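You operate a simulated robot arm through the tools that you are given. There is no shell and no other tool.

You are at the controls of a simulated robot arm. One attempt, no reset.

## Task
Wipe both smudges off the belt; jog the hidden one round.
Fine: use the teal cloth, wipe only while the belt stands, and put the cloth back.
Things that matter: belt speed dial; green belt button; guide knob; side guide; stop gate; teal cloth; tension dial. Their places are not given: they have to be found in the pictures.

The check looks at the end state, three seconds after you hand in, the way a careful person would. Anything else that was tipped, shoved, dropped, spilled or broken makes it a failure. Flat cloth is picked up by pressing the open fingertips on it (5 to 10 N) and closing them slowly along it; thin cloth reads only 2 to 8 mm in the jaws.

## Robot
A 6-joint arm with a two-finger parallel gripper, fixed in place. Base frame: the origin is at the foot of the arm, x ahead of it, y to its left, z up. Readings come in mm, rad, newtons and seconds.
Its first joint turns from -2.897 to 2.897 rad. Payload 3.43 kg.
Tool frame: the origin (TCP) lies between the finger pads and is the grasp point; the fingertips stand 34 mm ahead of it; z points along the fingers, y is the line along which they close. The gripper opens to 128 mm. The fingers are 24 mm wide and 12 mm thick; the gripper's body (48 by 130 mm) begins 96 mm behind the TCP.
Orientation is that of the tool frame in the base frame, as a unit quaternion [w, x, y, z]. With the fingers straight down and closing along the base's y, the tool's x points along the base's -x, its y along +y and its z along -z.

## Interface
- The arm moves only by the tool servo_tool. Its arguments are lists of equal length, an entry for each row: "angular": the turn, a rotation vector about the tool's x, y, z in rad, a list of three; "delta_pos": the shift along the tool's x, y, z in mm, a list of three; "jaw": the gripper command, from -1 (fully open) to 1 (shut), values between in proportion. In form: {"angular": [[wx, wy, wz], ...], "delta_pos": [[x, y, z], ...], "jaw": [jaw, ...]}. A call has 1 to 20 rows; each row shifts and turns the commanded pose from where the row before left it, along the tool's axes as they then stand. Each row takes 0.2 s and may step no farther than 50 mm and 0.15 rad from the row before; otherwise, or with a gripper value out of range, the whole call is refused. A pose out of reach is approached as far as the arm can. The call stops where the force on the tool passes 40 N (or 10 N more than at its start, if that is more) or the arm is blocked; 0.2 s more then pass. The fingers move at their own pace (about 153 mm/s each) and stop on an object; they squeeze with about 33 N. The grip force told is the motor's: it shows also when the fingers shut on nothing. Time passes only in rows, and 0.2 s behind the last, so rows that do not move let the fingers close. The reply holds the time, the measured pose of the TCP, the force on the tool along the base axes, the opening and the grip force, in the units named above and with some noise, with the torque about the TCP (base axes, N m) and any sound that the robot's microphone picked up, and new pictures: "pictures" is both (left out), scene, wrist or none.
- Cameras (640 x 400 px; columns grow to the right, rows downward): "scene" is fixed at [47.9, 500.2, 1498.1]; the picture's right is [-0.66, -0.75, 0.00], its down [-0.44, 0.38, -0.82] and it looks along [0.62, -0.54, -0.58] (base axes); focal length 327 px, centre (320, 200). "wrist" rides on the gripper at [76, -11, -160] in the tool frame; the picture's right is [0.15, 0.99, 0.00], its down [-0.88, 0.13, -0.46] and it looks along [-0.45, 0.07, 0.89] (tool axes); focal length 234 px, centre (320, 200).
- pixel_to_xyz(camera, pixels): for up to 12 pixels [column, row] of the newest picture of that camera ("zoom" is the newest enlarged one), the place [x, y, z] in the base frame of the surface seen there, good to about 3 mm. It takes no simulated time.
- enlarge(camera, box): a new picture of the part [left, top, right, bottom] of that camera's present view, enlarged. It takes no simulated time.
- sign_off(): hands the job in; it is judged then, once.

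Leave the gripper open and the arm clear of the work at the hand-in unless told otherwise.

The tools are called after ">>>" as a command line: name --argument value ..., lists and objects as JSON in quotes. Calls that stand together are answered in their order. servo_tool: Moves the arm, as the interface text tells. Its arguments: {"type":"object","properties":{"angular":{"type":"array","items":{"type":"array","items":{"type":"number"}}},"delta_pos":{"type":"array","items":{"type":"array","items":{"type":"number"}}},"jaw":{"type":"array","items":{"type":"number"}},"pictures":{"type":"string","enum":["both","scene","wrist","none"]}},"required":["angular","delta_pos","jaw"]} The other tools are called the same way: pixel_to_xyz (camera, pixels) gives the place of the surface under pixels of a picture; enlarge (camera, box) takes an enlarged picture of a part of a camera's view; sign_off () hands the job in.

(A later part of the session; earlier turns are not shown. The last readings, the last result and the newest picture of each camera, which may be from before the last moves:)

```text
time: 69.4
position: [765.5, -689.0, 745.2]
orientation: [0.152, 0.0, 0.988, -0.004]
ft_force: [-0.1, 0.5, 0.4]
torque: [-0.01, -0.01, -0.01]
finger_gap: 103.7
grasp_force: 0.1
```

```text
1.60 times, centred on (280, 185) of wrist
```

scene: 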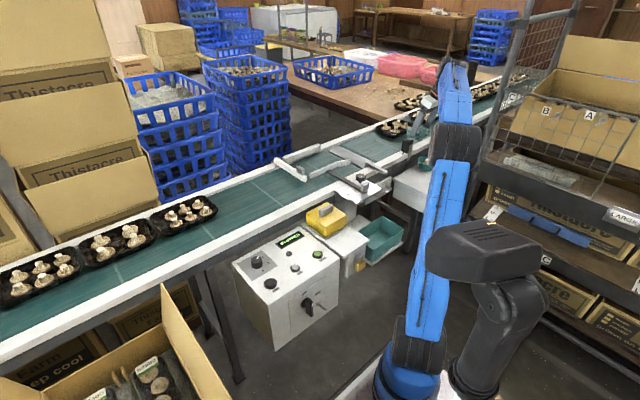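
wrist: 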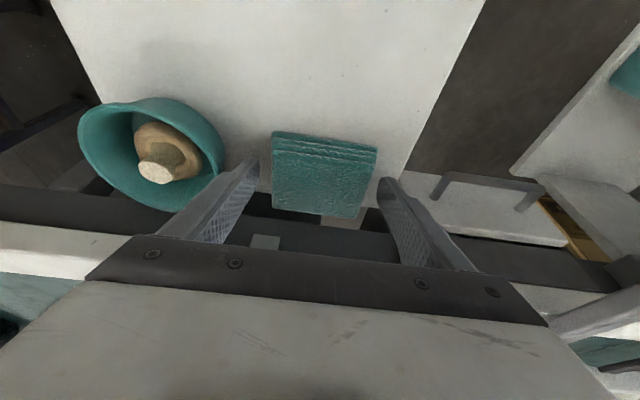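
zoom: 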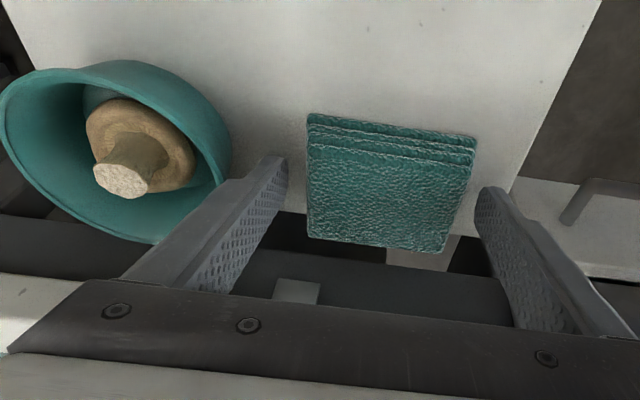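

The pad rests on the bench, released. I'll lift straight up, then travel toward the control box, closing the fingers and straightening the tool on the way.

>>> servo_tool --angular '[[0, 0, 0], [0, 0, 0], [0, 0, 0], [0, 0, 0], [0, 0, 0], [0, 0, 0]]' --delta_pos '[[-6, 0, -19.1], [-12, 0, -38.2], [-12, 0, -38.2], [-12, 0, -38.2], [-12, 0, -38.2], [0, 0, 0]]' --jaw '[-0.62, -0.62, -0.62, -0.62, -0.62, -0.62]' --pictures "wrist"

>>> servo_tool --angular '[[0, 0, 0], [0, 0, 0], [0, 0, 0], [0, 0, 0], [0, 0, 0], [0, 0, 0], [0, 0, 0], [0, 0, 0], [0, 0, 0], [0, 0, 0], [0, 0, 0], [0, 0, 0], [0, 0, 0], [0, 0, 0], [0, 0, 0], [0, 0, 0], [0, 0.1, 0], [0, 0.1, 0], [0, 0.105, 0], [0, 0, 0]]' --delta_pos '[[7.4, 48, -2.3], [7.4, 48, -2.3], [7.4, 48, -2.3], [7.4, 48, -2.3], [7.4, 48, -2.3], [7.4, 48, -2.3], [7.4, 48, -2.3], [7.4, 48, -2.3], [7.4, 48, -2.3], [7.4, 48, -2.3], [7.4, 48, -2.3], [7.4, 48, -2.3], [7.4, 48, -2.3], [7.4, 48, -2.3], [7.4, 48, -2.3], [7.4, 48, -2.3], [0, 0, 0], [0, 0, 0], [0, 0, 0], [0, 0, 0]]' --jaw '[0, 0.5, 1, 1, 1, 1, 1, 1, 1, 1, 1, 1, 1, 1, 1, 1, 1, 1, 1, 1]' --pictures "both"

```text
time: 70.8
position: [764.7, -689.1, 926.7]
orientation: [0.153, 0.0, 0.988, -0.003]
ft_force: [0.5, 0.8, -0.4]
torque: [-0.01, 0.02, 0.0]
finger_gap: 103.9
grasp_force: 0.1
```

wrist: 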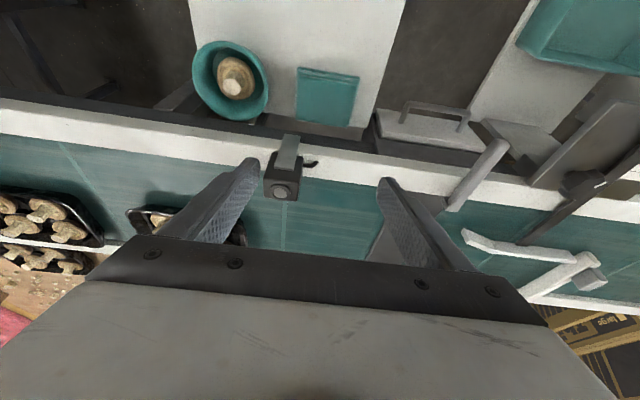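

```text
time: 75.0
position: [640.3, 78.7, 920.6]
orientation: [0.0, 0.0, 1.0, -0.003]
ft_force: [0.5, -0.2, -0.1]
torque: [-0.03, -0.02, 0.01]
finger_gap: 0.0
grasp_force: 33.0
```

scene: 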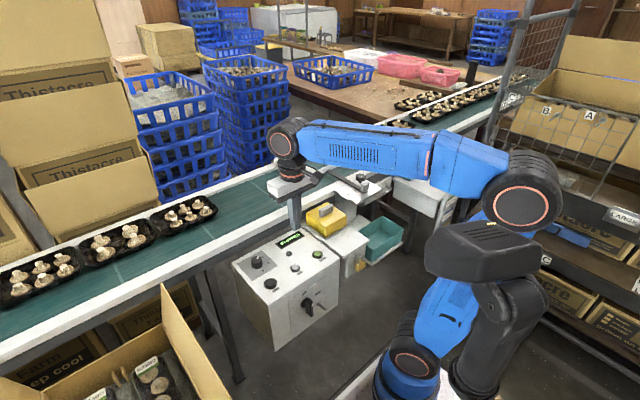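
wrist: 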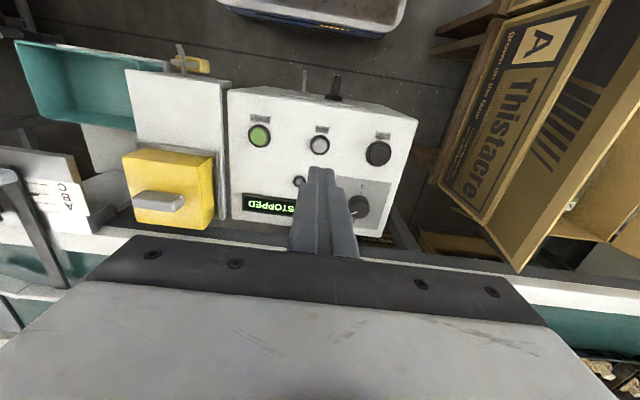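

The fingers are closed above the panel. I'll measure the JOG button precisely from the wrist view at (320,143), along with its neighbours.

>>> enlarge --camera "wrist" --box '[220, 90, 420, 215]'

>>> pixel_to_xyz --camera "wrist" --pixels '[[319, 144], [311, 144], [328, 145], [320, 136], [319, 152], [340, 125], [298, 181], [260, 136], [378, 153], [290, 160]]'

>>> pixel_to_xyz --camera "scene" --pixels '[[295, 267], [299, 271], [291, 272], [300, 283], [284, 270]]'

```text
3.20 times, centred on (320, 152) of wrist
```

zoom: 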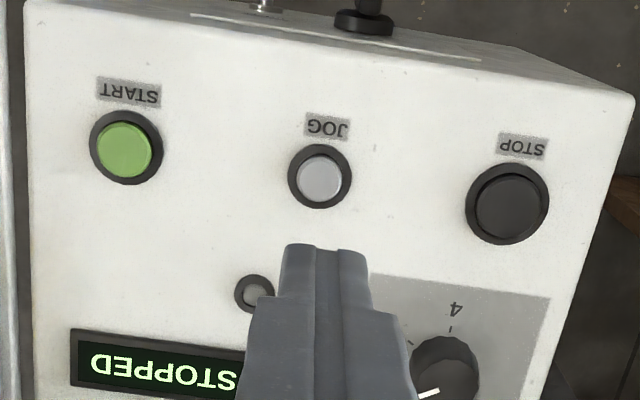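

```text
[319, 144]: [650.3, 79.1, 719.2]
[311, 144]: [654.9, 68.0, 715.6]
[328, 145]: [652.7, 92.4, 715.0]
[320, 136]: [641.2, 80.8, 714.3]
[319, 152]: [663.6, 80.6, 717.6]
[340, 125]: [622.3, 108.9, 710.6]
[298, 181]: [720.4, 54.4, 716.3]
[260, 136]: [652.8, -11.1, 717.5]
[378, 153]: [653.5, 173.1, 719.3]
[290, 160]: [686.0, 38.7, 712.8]
```

```text
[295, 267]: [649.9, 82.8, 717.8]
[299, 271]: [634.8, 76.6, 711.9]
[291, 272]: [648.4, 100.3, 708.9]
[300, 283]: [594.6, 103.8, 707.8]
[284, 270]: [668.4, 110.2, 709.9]
```

JOG's cap is centred at about (650.5,81,719), roughly 16 mm across and 4 mm proud of its bezel. I'll move above it, with the tip about 35 mm over the cap.

>>> servo_tool --angular '[[0, 0, 0], [0, 0, 0], [0, 0, 0], [0, 0, 0]]' --delta_pos '[[-3.4, 0.8, 43.3], [-3.4, 0.8, 43.3], [-3.4, 0.8, 43.3], [0, 0, 0]]' --jaw '[1, 1, 1, 1]' --pictures "both"

>>> enlarge --camera "scene" --box '[230, 210, 340, 279]'

```text
time: 76.0
position: [650.9, 80.7, 792.0]
orientation: [0.0, 0.001, 1.0, -0.003]
ft_force: [-0.9, -0.9, -0.9]
torque: [0.05, -0.01, 0.0]
finger_gap: 0.0
grasp_force: 33.1
```

scene: 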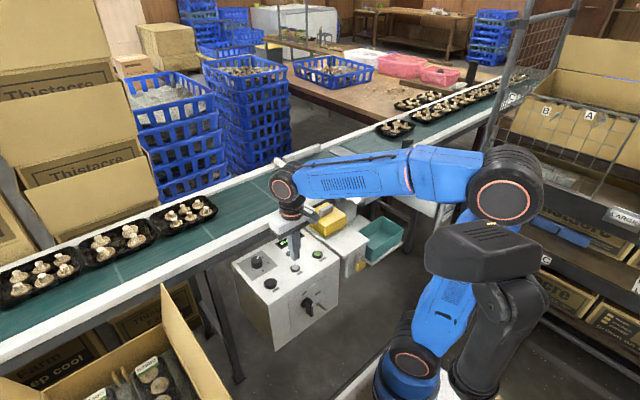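
wrist: 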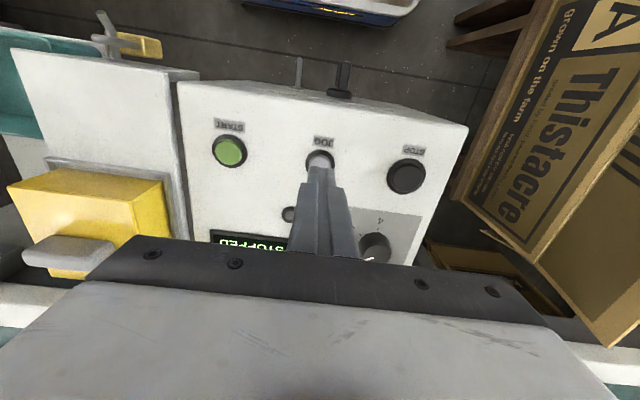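

```text
5.80 times, centred on (285, 244) of scene
```

zoom: 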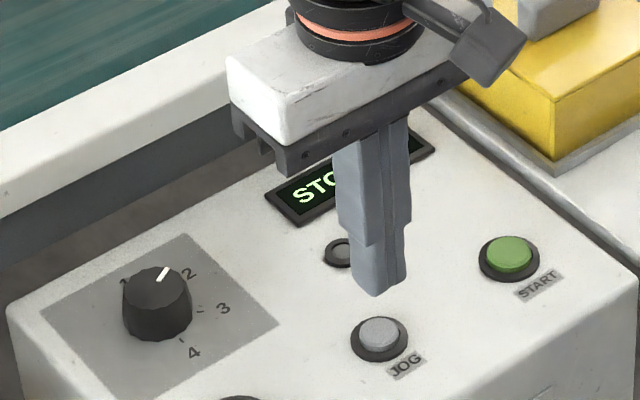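

The tip is right over JOG. I'll descend to about 3 mm above the cap.

>>> servo_tool --angular '[[0, 0, 0], [0, 0, 0], [0, 0, 0], [0, 0, 0]]' --delta_pos '[[0, 0, 15], [0, 0, 10], [0, 0, 8], [0, 0, 0]]' --jaw '[1, 1, 1, 1]' --pictures "scene"

>>> enlarge --camera "scene" --box '[230, 210, 340, 279]'

```text
time: 77.0
position: [649.5, 80.1, 757.7]
orientation: [0.0, 0.0, 1.0, -0.004]
ft_force: [0.2, -0.5, -0.1]
torque: [-0.02, -0.01, -0.02]
finger_gap: 0.1
grasp_force: 33.3
```

scene: 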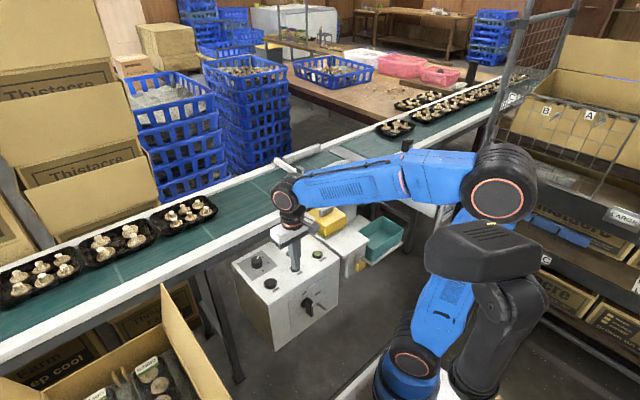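

```text
5.80 times, centred on (285, 244) of scene
```

zoom: 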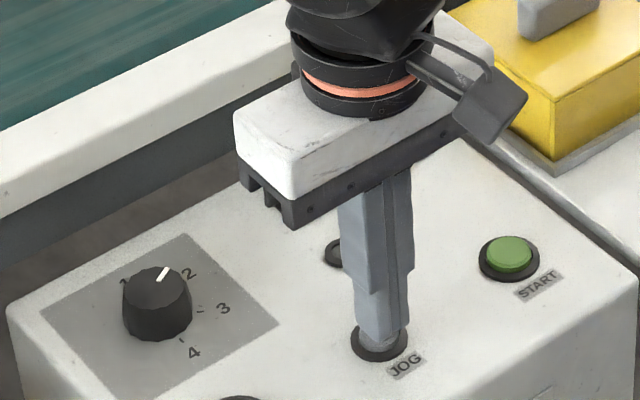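

The tip is aligned, about 4 mm above the JOG cap. I'll make one short press, about 6 mm down and back up in a single call, and look for belt movement and sound.

>>> servo_tool --angular '[[0, 0, 0], [0, 0, 0], [0, 0, 0], [0, 0, 0]]' --delta_pos '[[0, 0, 3], [0, 0, 3], [0, 0, -3], [0, 0, -4]]' --jaw '[1, 1, 1, 1]' --pictures "scene"

```text
time: 78.0
position: [649.3, 81.5, 759.5]
orientation: [0.0, 0.0, 1.0, -0.004]
ft_force: [-0.2, -0.1, -1.0]
torque: [-0.01, 0.01, -0.01]
finger_gap: 0.0
grasp_force: 33.0
```

scene: 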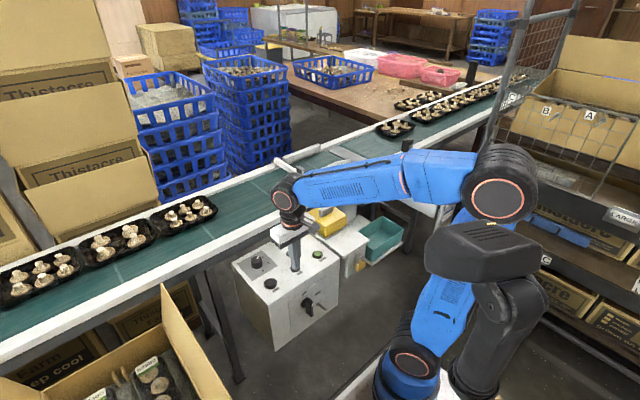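

There was no sound or visible movement, so the press was probably too shallow. I'll press a bit deeper, reading the force, and hold for one row.

>>> servo_tool --angular '[[0, 0, 0], [0, 0, 0], [0, 0, 0], [0, 0, 0]]' --delta_pos '[[0, 0, 4], [0, 0, 3], [0, 0, 2], [0, 0, 1]]' --jaw '[1, 1, 1, 1]' --pictures "scene"

>>> enlarge --camera "scene" --box '[0, 180, 300, 368]'

```text
time: 79.0
position: [650.3, 81.8, 749.4]
orientation: [0.0, 0.0, 1.0, -0.003]
ft_force: [1.4, -0.5, 1.5]
torque: [-0.02, -0.05, 0.0]
finger_gap: 0.1
grasp_force: 32.8
heard: click
```

scene: 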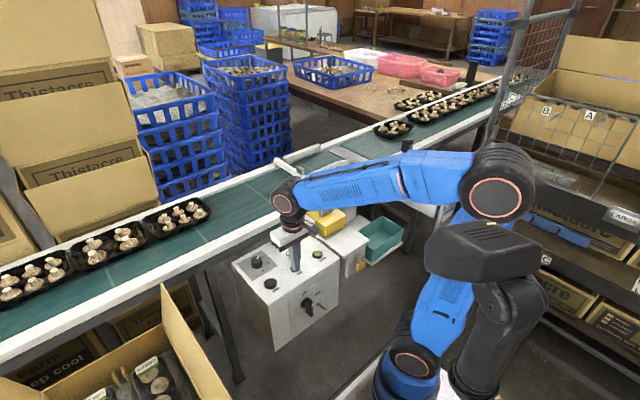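

```text
2.13 times, centred on (150, 274) of scene
```

zoom: 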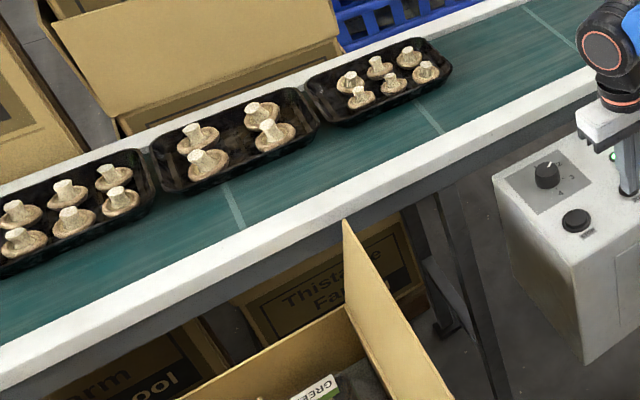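

I heard a click, and the belt seam and trays shifted slightly left, about 25 mm. So JOG runs the belt toward +y only while held. I'll keep holding briefly and watch the visible stretch of belt left of the arm for the hidden smudge.

>>> servo_tool --angular '[[0, 0, 0], [0, 0, 0], [0, 0, 0]]' --delta_pos '[[0, 0, 0], [0, 0, 0], [0, 0, 0]]' --jaw '[1, 1, 1]' --pictures "scene"

>>> enlarge --camera "scene" --box '[0, 150, 340, 362]'

```text
time: 79.8
position: [649.0, 81.2, 748.2]
orientation: [0.001, 0.0, 1.0, -0.004]
ft_force: [0.3, 0.2, 2.5]
torque: [0.03, -0.08, -0.04]
finger_gap: 0.1
grasp_force: 33.4
```

scene: 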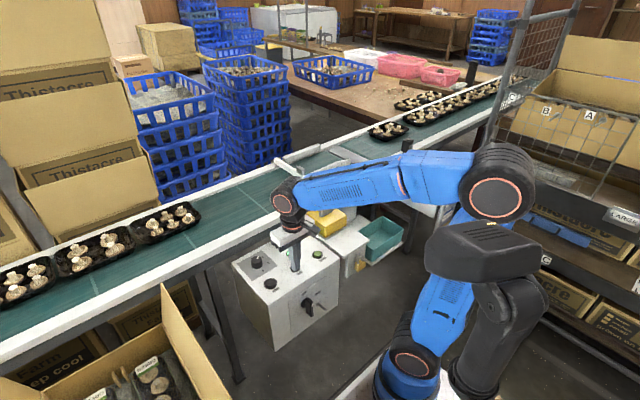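

```text
1.88 times, centred on (170, 256) of scene
```

zoom: 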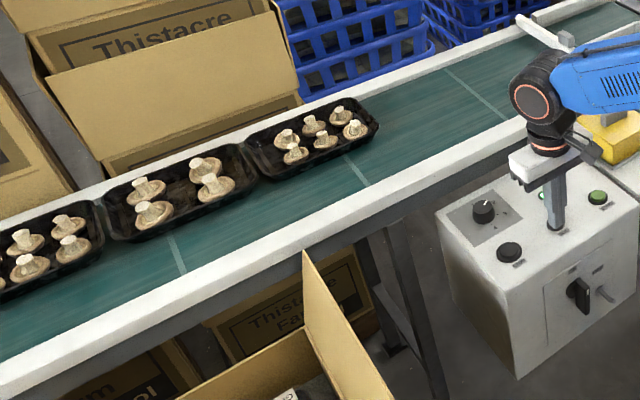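

Both the downstream and upstream trays move with the belt, at roughly 90 mm/s, and no smudge is visible yet. I'll hold a bit longer while checking the trays and the stretch left of the arm.

>>> servo_tool --angular '[[0, 0, 0], [0, 0, 0], [0, 0, 0], [0, 0, 0]]' --delta_pos '[[0, 0, 0], [0, 0, 0], [0, 0, 0], [0, 0, 0]]' --jaw '[1, 1, 1, 1]' --pictures "scene"

>>> enlarge --camera "scene" --box '[0, 100, 480, 400]'

>>> pixel_to_xyz --camera "scene" --pixels '[[160, 225], [385, 130], [10, 280], [95, 250], [410, 118]]'

```text
time: 80.8
position: [650.1, 80.8, 748.7]
orientation: [-0.001, 0.0, 1.0, -0.004]
ft_force: [-0.1, -0.1, 2.4]
torque: [0.01, -0.03, 0.0]
finger_gap: 0.0
grasp_force: 33.0
```

scene: 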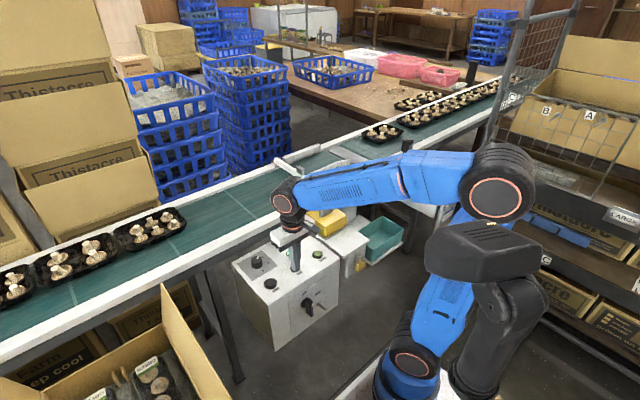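

```text
1.33 times, centred on (240, 250) of scene
```

zoom: 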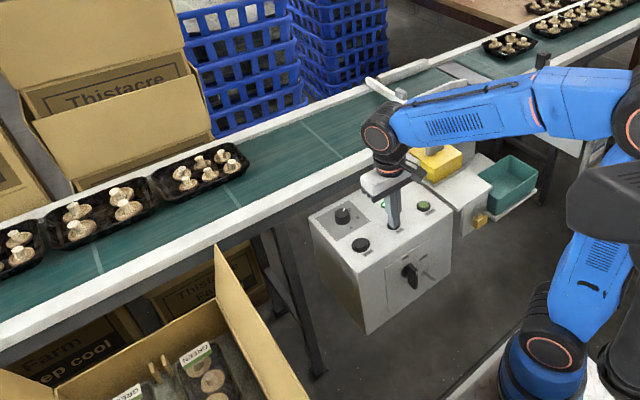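

```text
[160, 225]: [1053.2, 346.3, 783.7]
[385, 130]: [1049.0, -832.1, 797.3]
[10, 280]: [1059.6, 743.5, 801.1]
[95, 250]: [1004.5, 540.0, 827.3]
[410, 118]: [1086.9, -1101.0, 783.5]
```

There's still no smudge in view, and the trays ride along without trouble. I'll keep holding in short stretches.

>>> servo_tool --angular '[[0, 0, 0], [0, 0, 0], [0, 0, 0], [0, 0, 0], [0, 0, 0]]' --delta_pos '[[0, 0, 0], [0, 0, 0], [0, 0, 0], [0, 0, 0], [0, 0, 0]]' --jaw '[1, 1, 1, 1, 1]' --pictures "scene"

>>> enlarge --camera "scene" --box '[0, 100, 480, 400]'

```text
time: 82.0
position: [649.9, 80.8, 747.9]
orientation: [-0.001, 0.0, 1.0, -0.003]
ft_force: [-0.6, -0.5, 2.4]
torque: [0.01, 0.0, -0.01]
finger_gap: 0.0
grasp_force: 33.3
```

scene: 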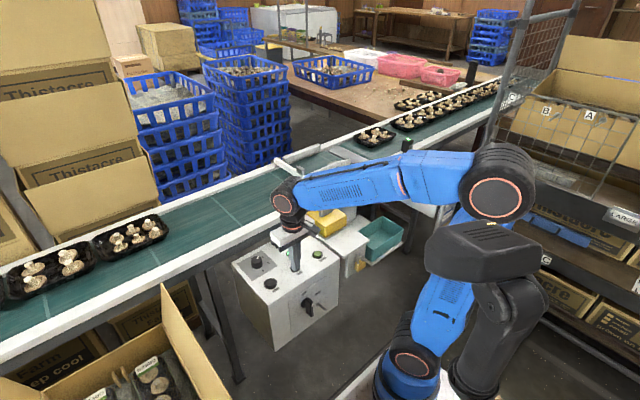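

```text
1.33 times, centred on (240, 250) of scene
```

zoom: 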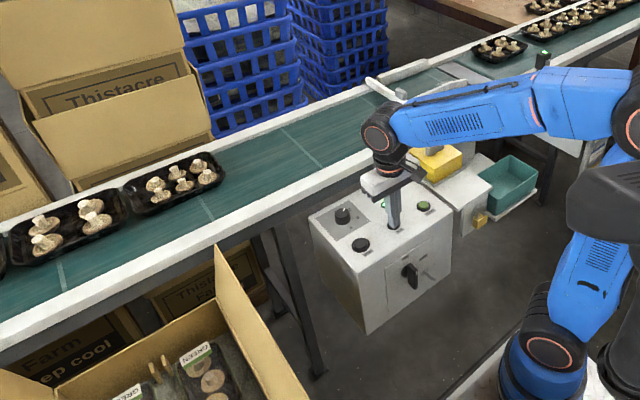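

Roughly 300 mm of belt has come round, but the arm hides the guide and gate area in this view. I'll release JOG, lift, and move to my starting pose for a clear look at the whole belt.

>>> servo_tool --angular '[[0, 0, 0], [0, 0, 0], [0, 0, 0], [0, 0, 0], [0, 0, 0], [0, 0, 0], [0, 0, 0], [0, 0, 0], [0, 0, 0], [0, 0, 0], [0, 0, 0], [0, 0, 0]]' --delta_pos '[[0, 0, -15], [0, 0, -45], [0, 0, -45], [6, -25, -35], [8, -30, -32], [8, -32, -32], [8, -35, -32], [8, -35, -32], [8, -35, -32], [8, -35, -32], [8, -35, -32], [8, -35, 0]]' --jaw '[1, 1, 1, 1, 1, 1, 1, 1, 1, 1, 1, 1]' --pictures "both"

>>> enlarge --camera "scene" --box '[180, 100, 460, 275]'

```text
time: 84.6
position: [577.0, -214.9, 1115.9]
orientation: [0.001, 0.0, 1.0, -0.003]
ft_force: [-0.2, -0.3, 0.0]
torque: [0.01, -0.02, 0.0]
finger_gap: 0.0
grasp_force: 33.1
```

scene: 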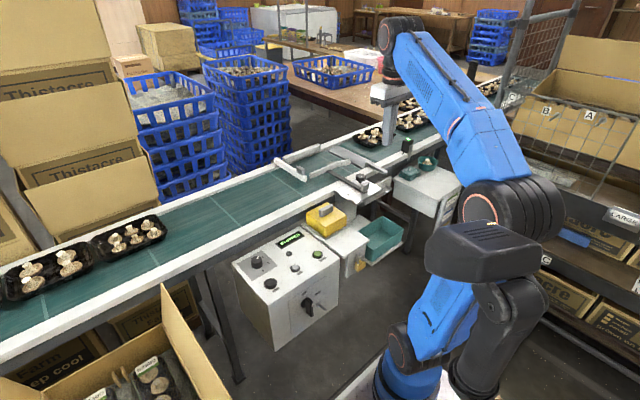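
wrist: 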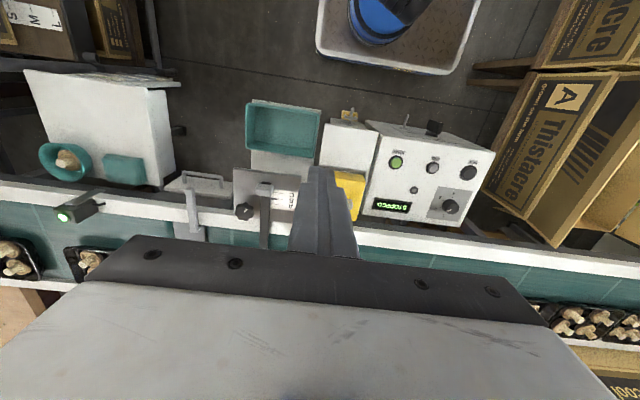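

```text
2.29 times, centred on (320, 188) of scene
```

zoom: 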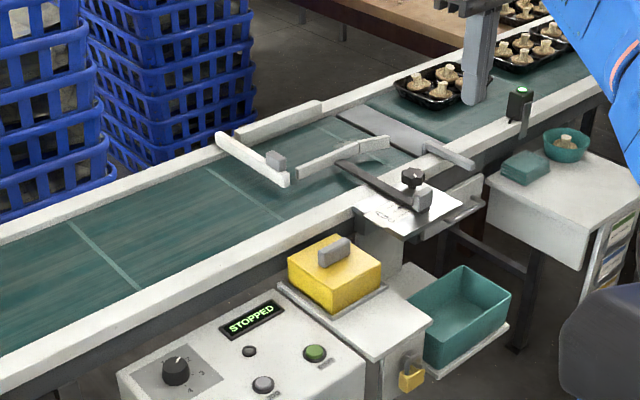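

The display reads STOPPED and no smudge shows so far. I'll enlarge the guide area and the visible belt to be sure, and check the upstream tray.

>>> enlarge --camera "scene" --box '[265, 120, 405, 207]'

>>> enlarge --camera "scene" --box '[120, 160, 300, 272]'

>>> pixel_to_xyz --camera "scene" --pixels '[[372, 138], [340, 155], [375, 160], [130, 240], [225, 213], [285, 190], [155, 262], [278, 160], [300, 175], [303, 168]]'

```text
4.57 times, centred on (335, 164) of scene
```

zoom: 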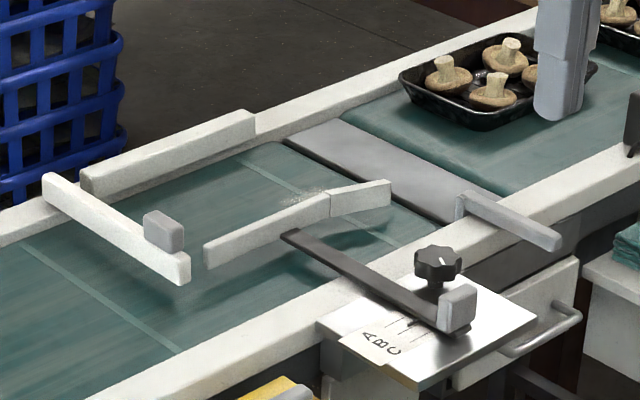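

```text
3.56 times, centred on (210, 216) of scene
```

zoom: 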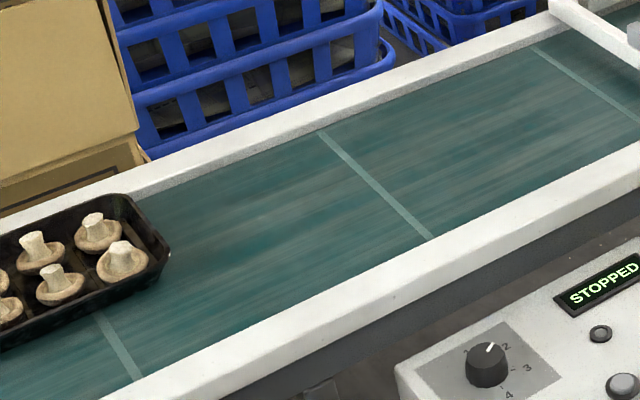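

```text
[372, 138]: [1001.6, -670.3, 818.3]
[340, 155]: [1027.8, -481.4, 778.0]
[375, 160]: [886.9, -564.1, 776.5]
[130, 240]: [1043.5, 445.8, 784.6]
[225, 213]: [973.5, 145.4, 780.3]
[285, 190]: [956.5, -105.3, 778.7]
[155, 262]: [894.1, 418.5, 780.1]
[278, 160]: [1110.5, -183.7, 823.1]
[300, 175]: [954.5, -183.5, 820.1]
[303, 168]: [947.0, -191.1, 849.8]
```

There's a faint whitish patch just behind the side-guide bar at about scene (333,162). I'll zoom in on it.

>>> enlarge --camera "scene" --box '[310, 145, 360, 176]'

>>> pixel_to_xyz --camera "scene" --pixels '[[332, 161], [328, 163], [336, 160], [333, 165], [320, 170], [345, 163]]'

```text
12.80 times, centred on (335, 160) of scene
```

zoom: 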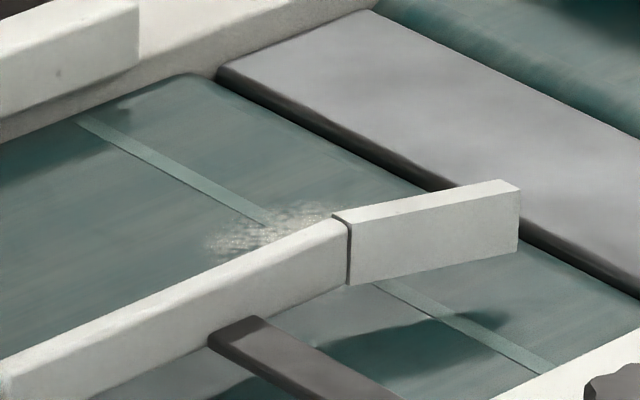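

```text
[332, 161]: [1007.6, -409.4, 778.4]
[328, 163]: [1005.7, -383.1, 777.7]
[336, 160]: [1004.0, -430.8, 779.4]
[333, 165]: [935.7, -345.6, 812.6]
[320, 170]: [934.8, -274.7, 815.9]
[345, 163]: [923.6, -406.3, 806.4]
```

The second smudge is now visible behind the guide bar, near (990,-400). From the seams, the total jog so far is about 185 mm, so JOG runs at roughly 50 mm/s. The smudge must travel about 330–350 mm more to clear the gate at y≈-183. First I'll check the upstream tray's size against the guide lane.

>>> pixel_to_xyz --camera "scene" --pixels '[[353, 137], [371, 148], [369, 146], [356, 141], [385, 139], [284, 162], [310, 148], [308, 174], [300, 178], [352, 159], [362, 155], [366, 162]]'

>>> enlarge --camera "scene" --box '[340, 110, 420, 160]'

```text
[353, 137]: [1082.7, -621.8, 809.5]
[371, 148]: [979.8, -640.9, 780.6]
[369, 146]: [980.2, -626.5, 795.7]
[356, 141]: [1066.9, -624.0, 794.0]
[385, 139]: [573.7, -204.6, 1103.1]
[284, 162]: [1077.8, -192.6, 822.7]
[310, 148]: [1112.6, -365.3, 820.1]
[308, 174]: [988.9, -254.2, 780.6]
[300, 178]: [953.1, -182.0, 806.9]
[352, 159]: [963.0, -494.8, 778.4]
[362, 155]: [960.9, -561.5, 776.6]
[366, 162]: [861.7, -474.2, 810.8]
```

```text
8.00 times, centred on (380, 135) of scene
```

zoom: 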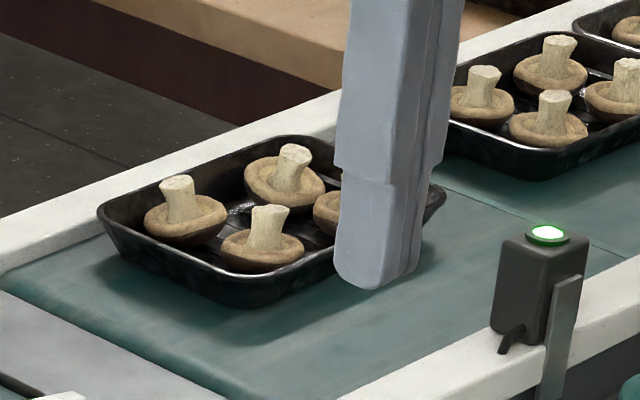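

The tray is about 110 mm wide and fits the guide lane. After about 340 mm its front edge would be at y≈-280, short of the gate. Before jogging more, I'll look at the sealer end with the wrist camera to see what the leading trays do.

>>> servo_tool --angular '[[0, 0, 0], [0, 0, 0], [0, 0, 0], [0, 0, 0], [0, 0, 0], [0, 0, 0], [0, 0, 0], [0, 0, 0], [0, 0, 0], [0, 0, 0], [-0.15, 0, 0], [-0.15, 0, 0], [-0.15, 0, 0], [-0.15, 0, 0], [-0.15, 0, 0], [-0.15, 0, 0], [0, 0, 0]]' --delta_pos '[[5, 45, -2], [5, 45, -2], [5, 45, -2], [5, 45, -2], [5, 45, -2], [5, 45, -2], [5, 45, -2], [5, 45, -2], [5, 45, -2], [5, 45, -2], [0, 0, 0], [0, 0, 0], [0, 0, 0], [0, 0, 0], [0, 0, 0], [0, 0, 0], [0, 0, 0]]' --jaw '[1, 1, 1, 1, 1, 1, 1, 1, 1, 1, 1, 1, 1, 1, 1, 1, 1]' --pictures "both"

>>> enlarge --camera "wrist" --box '[240, 120, 480, 270]'

```text
time: 88.2
position: [529.4, 236.2, 1130.8]
orientation: [0.0, 0.0, 0.902, 0.432]
ft_force: [-0.1, -0.6, 0.9]
torque: [0.05, 0.02, -0.02]
finger_gap: 0.0
grasp_force: 32.4
```

scene: 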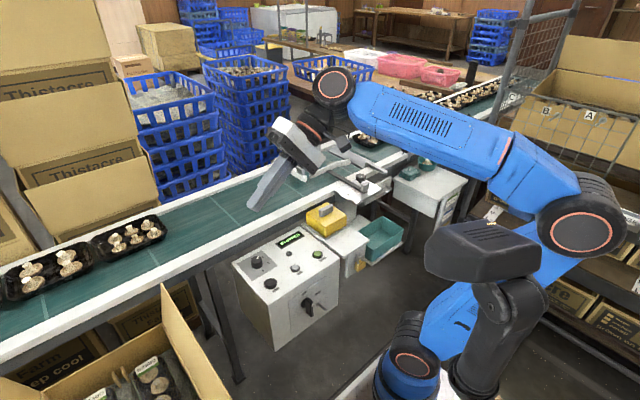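
wrist: 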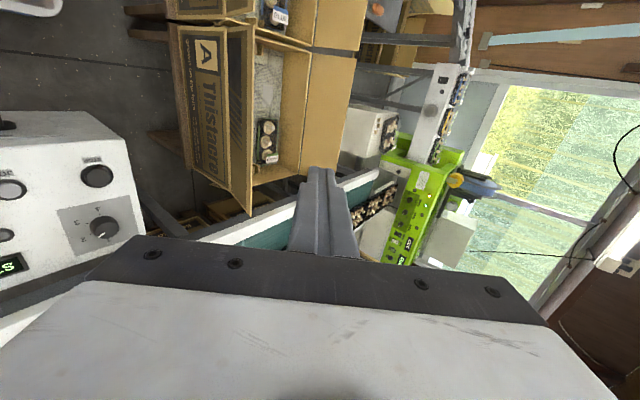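

```text
2.67 times, centred on (360, 195) of wrist
```

zoom: 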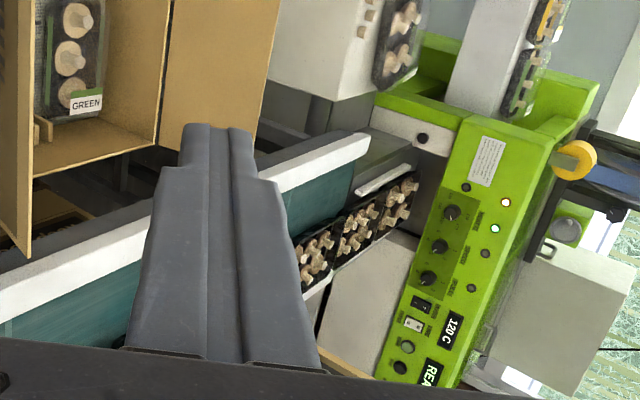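

The leading trays sit on the infeed plate by the green sealer. I'll open the fingers to get them out of the line of sight and enlarge that spot.

>>> servo_tool --angular '[[0, 0, 0], [0, 0, 0], [0, 0, 0]]' --delta_pos '[[0, 0, 0], [0, 0, 0], [0, 0, 0]]' --jaw '[-1, -1, -1]' --pictures "wrist"

>>> enlarge --camera "wrist" --box '[300, 140, 440, 228]'

>>> pixel_to_xyz --camera "zoom" --pixels '[[420, 190], [330, 240], [230, 290], [380, 130], [440, 110], [300, 150], [400, 240]]'

```text
time: 89.0
position: [529.9, 237.3, 1130.8]
orientation: [0.0, 0.0, 0.902, 0.431]
ft_force: [-1.3, -0.4, 0.9]
torque: [-0.02, 0.02, -0.02]
finger_gap: 128.1
grasp_force: 0.1
```

wrist: 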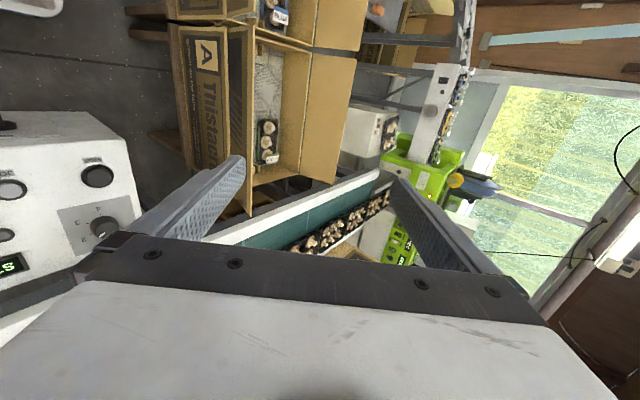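

```text
4.55 times, centred on (370, 184) of wrist
```

zoom: 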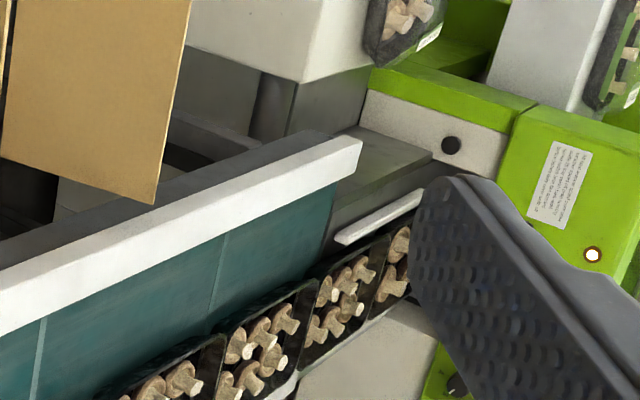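

```text
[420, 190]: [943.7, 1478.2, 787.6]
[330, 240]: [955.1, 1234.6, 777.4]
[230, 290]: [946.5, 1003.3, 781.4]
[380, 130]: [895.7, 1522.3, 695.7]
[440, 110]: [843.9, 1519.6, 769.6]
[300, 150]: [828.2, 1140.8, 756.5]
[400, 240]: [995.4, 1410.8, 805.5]
```

The leading trays feed straight into the sealer as normal, so a further jog of about 370 mm is ordinary running. I'll untilt, close the fingers and go back above JOG.

>>> servo_tool --angular '[[0.15, 0, 0], [0.15, 0, 0], [0.15, 0, 0], [0.15, 0, 0], [0.15, 0, 0], [0.15, 0, 0], [0, 0, 0], [0, 0, 0], [0, 0, 0], [0, 0, 0], [0, 0, 0], [0, 0, 0], [0, 0, 0], [0, 0, 0], [0, 0, 0]]' --delta_pos '[[0, 0, 0], [0, 0, 0], [0, 0, 0], [0, 0, 0], [0, 0, 0], [0, 0, 0], [-15, -19.5, 42], [-15, -19.5, 42], [-15, -19.5, 42], [-15, -19.5, 42], [-15, -19.5, 42], [-15, -19.5, 42], [-15, -19.5, 42], [-15, -19.5, 42], [0, 0, 0]]' --jaw '[0, 1, 1, 1, 1, 1, 1, 1, 1, 1, 1, 1, 1, 1, 1]' --pictures "scene"

```text
time: 92.2
position: [650.7, 78.1, 797.7]
orientation: [0.0, 0.0, 1.0, -0.003]
ft_force: [1.0, -0.2, -0.1]
torque: [0.01, 0.01, 0.0]
finger_gap: 0.0
grasp_force: 32.3
```

scene: 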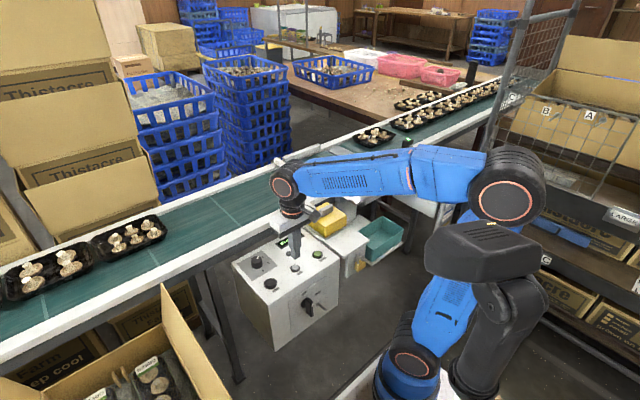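

I'm at (650.7,78.1,797.7). I'll correct y by +2.5 mm and descend to just above the cap.

>>> servo_tool --angular '[[0, 0, 0], [0, 0, 0], [0, 0, 0], [0, 0, 0]]' --delta_pos '[[0, 2.5, 15], [0, 0, 14], [0, 0, 10], [0, 0, 0]]' --jaw '[1, 1, 1, 1]' --pictures "none"

```text
time: 93.2
position: [650.8, 79.9, 759.1]
orientation: [-0.001, 0.0, 1.0, -0.004]
ft_force: [1.0, -0.1, 0.1]
torque: [0.01, -0.01, 0.01]
finger_gap: 0.0
grasp_force: 32.7
```

Aligned. I'll press to z≈749, as before, and hold for about 3 s, then check the seam travel.

>>> servo_tool --angular '[[0, 0, 0], [0, 0, 0], [0, 0, 0], [0, 0, 0], [0, 0, 0], [0, 0, 0], [0, 0, 0], [0, 0, 0], [0, 0, 0], [0, 0, 0], [0, 0, 0], [0, 0, 0], [0, 0, 0], [0, 0, 0], [0, 0, 0], [0, 0, 0]]' --delta_pos '[[0, 0, 4], [0, 0, 3], [0, 0, 2], [0, 0, 1.5], [0, 0, 0], [0, 0, 0], [0, 0, 0], [0, 0, 0], [0, 0, 0], [0, 0, 0], [0, 0, 0], [0, 0, 0], [0, 0, 0], [0, 0, 0], [0, 0, 0], [0, 0, 0]]' --jaw '[1, 1, 1, 1, 1, 1, 1, 1, 1, 1, 1, 1, 1, 1, 1, 1]' --pictures "scene"

>>> enlarge --camera "scene" --box '[120, 120, 420, 308]'

```text
time: 96.6
position: [650.1, 78.8, 747.2]
orientation: [0.0, -0.001, 1.0, -0.004]
ft_force: [2.1, 0.4, 6.4]
torque: [0.06, -0.08, 0.01]
finger_gap: 0.3
grasp_force: 33.3
heard: click
```

scene: 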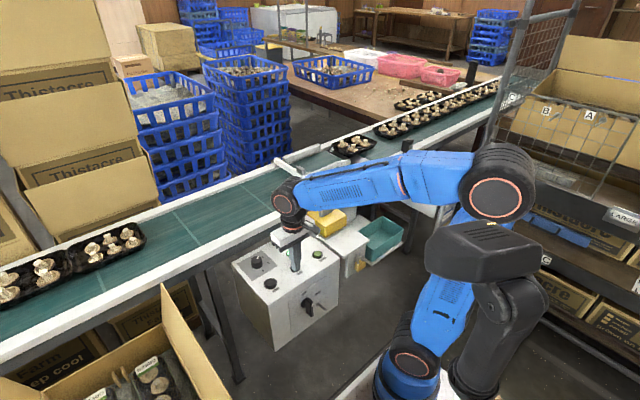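

```text
2.13 times, centred on (270, 214) of scene
```

zoom: 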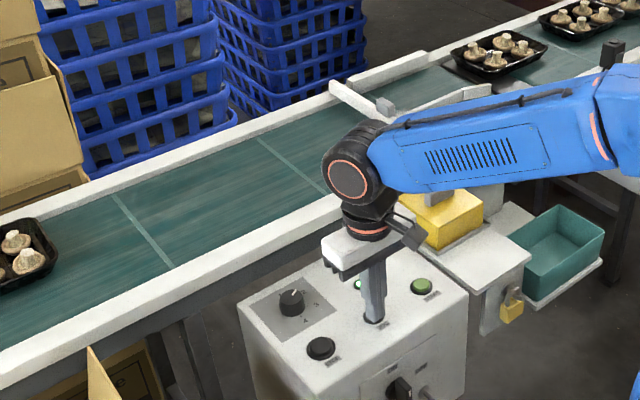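

The seam moved about 137 mm, so the speed is about 49 mm/s and the smudge should now be near y≈-268. The upstream tray is crossing the transfer plate normally. I'll hold another 3.8 s or so.

>>> servo_tool --angular '[[0, 0, 0], [0, 0, 0], [0, 0, 0], [0, 0, 0], [0, 0, 0], [0, 0, 0], [0, 0, 0], [0, 0, 0], [0, 0, 0], [0, 0, 0]]' --delta_pos '[[0, 0, 0], [0, 0, 0], [0, 0, 0], [0, 0, 0], [0, 0, 0], [0, 0, 0], [0, 0, 0], [0, 0, 0], [0, 0, 0], [0, 0, 0]]' --jaw '[1, 1, 1, 1, 1, 1, 1, 1, 1, 1]' --pictures "scene"

>>> enlarge --camera "scene" --box '[120, 120, 420, 308]'

```text
time: 98.8
position: [649.7, 80.7, 747.4]
orientation: [0.0, 0.0, 1.0, -0.004]
ft_force: [-0.8, 0.0, 7.7]
torque: [0.02, 0.0, 0.02]
finger_gap: 0.0
grasp_force: 33.2
```

scene: 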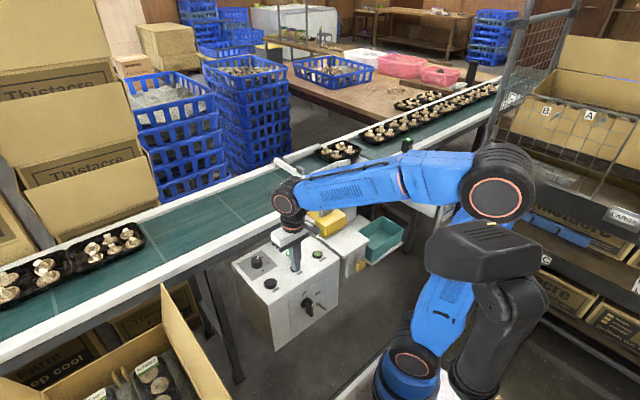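

```text
2.13 times, centred on (270, 214) of scene
```

zoom: 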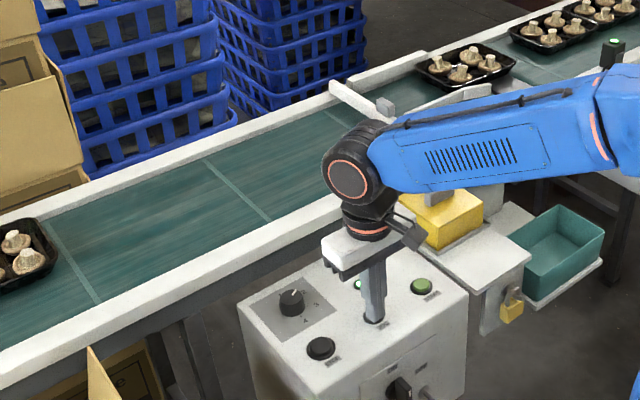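

The left-hand tray queue has stopped at the sealer and the belt slides beneath it. The seam shows another 107 mm of travel, so the smudge should be right under the gate now, at y≈-175. I need about 140 mm more, so I'll hold 2.2 s more.

>>> servo_tool --angular '[[0, 0, 0], [0, 0, 0], [0, 0, 0], [0, 0, 0], [0, 0, 0], [0, 0, 0], [0, 0, 0], [0, 0, 0], [0, 0, 0], [0, 0, 0]]' --delta_pos '[[0, 0, 0], [0, 0, 0], [0, 0, 0], [0, 0, 0], [0, 0, 0], [0, 0, 0], [0, 0, 0], [0, 0, 0], [0, 0, 0], [0, 0, 0]]' --jaw '[1, 1, 1, 1, 1, 1, 1, 1, 1, 1]' --pictures "scene"

>>> enlarge --camera "scene" --box '[180, 120, 400, 258]'

```text
time: 101.0
position: [649.5, 80.4, 746.1]
orientation: [0.0, 0.0, 1.0, -0.003]
ft_force: [-1.1, 0.3, 7.0]
torque: [0.02, 0.0, 0.01]
finger_gap: 0.0
grasp_force: 32.7
```

scene: 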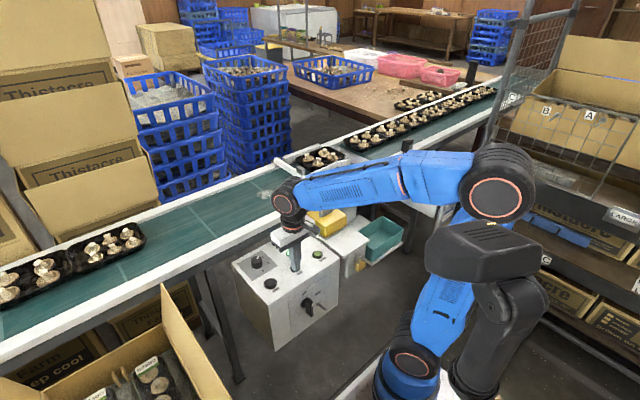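

```text
2.90 times, centred on (290, 189) of scene
```

zoom: 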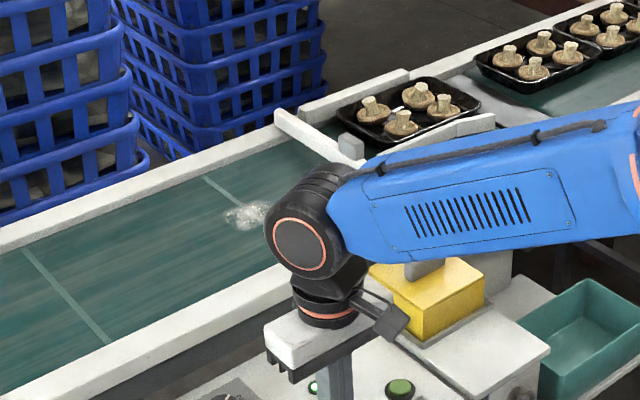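

The smudge has emerged left of the arm at scene (265,193), about (990,-38), past the gate. I'll release JOG now and lift away to the clear viewing pose.

>>> servo_tool --angular '[[0, 0, 0], [0, 0, 0], [0, 0, 0], [0, 0, 0], [0, 0, 0], [0, 0, 0], [0, 0, 0], [0, 0, 0], [0, 0, 0], [0, 0, 0], [0, 0, 0], [0, 0, 0]]' --delta_pos '[[0, 0, -25], [0, 0, -45], [0, 0, -45], [6, -25, -35], [8, -30, -32], [8, -32, -32], [8, -35, -32], [8, -35, -32], [8, -35, -32], [8, -35, -32], [8, -35, -32], [8, -35, 0]]' --jaw '[1, 1, 1, 1, 1, 1, 1, 1, 1, 1, 1, 1]' --pictures "both"

>>> enlarge --camera "scene" --box '[230, 120, 390, 220]'

>>> enlarge --camera "scene" --box '[230, 225, 340, 294]'

```text
time: 103.6
position: [579.6, -214.1, 1123.0]
orientation: [0.0, 0.0, 1.0, -0.003]
ft_force: [-0.3, 0.3, 0.1]
torque: [0.03, 0.0, 0.01]
finger_gap: 0.0
grasp_force: 33.1
```

scene: 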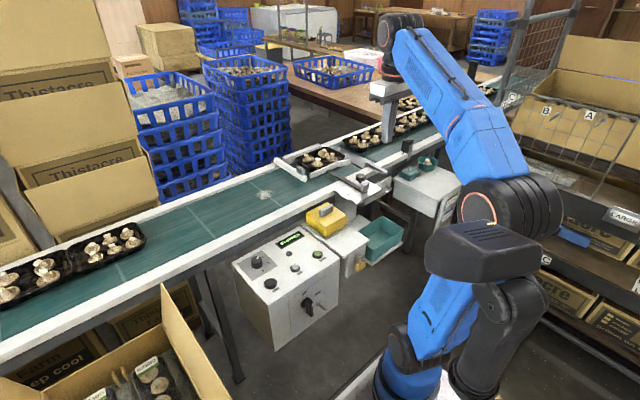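
wrist: 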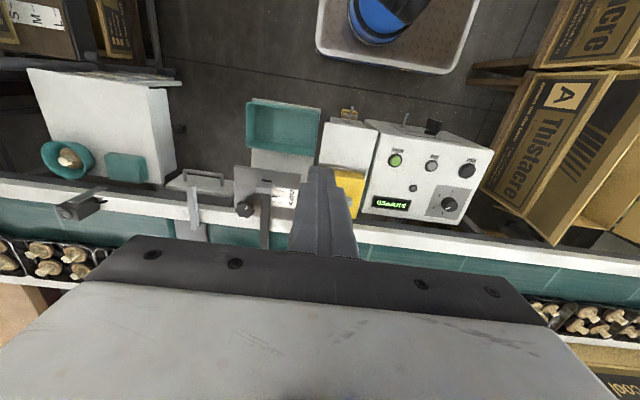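

```text
4.00 times, centred on (310, 170) of scene
```

zoom: 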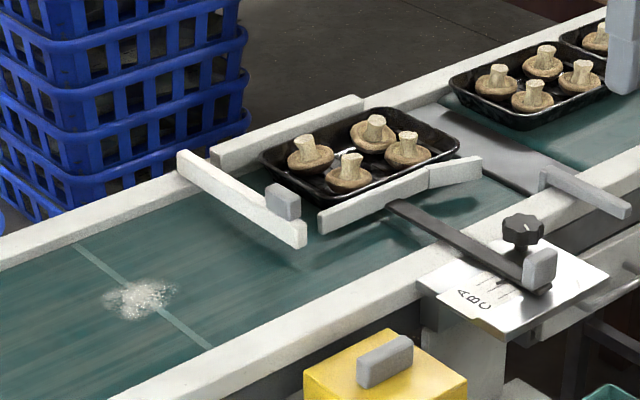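

```text
5.80 times, centred on (285, 260) of scene
```

zoom: 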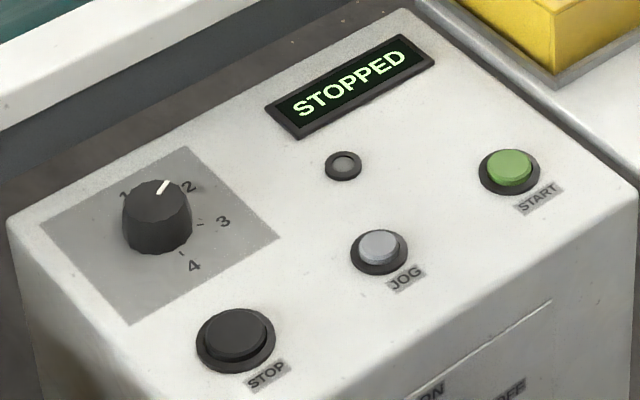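

The display shows STOPPED. The second smudge sits in the open at scene (265,194), and the tray is resting between the guides behind the gate. I'll measure the smudge and the cloth's present position.

>>> pixel_to_xyz --camera "scene" --pixels '[[265, 194.5], [256, 194], [274, 193], [263, 199], [266, 190], [306, 180], [410, 171]]'

>>> enlarge --camera "wrist" --box '[40, 130, 200, 230]'

>>> enlarge --camera "scene" --box '[390, 140, 470, 190]'

```text
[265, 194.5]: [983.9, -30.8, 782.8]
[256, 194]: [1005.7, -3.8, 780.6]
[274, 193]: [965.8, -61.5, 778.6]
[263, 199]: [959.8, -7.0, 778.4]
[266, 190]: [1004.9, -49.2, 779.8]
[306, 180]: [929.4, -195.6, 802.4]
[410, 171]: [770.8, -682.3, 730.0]
```

```text
4.00 times, centred on (120, 180) of wrist
```

zoom: 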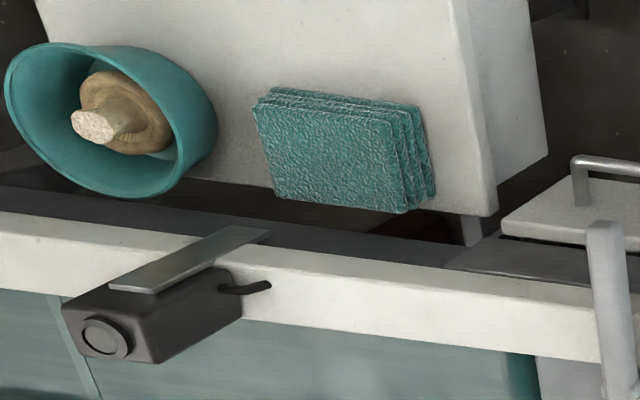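

```text
8.00 times, centred on (430, 165) of scene
```

zoom: 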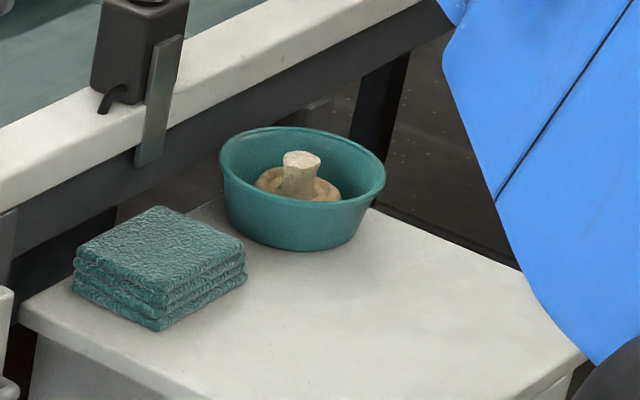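

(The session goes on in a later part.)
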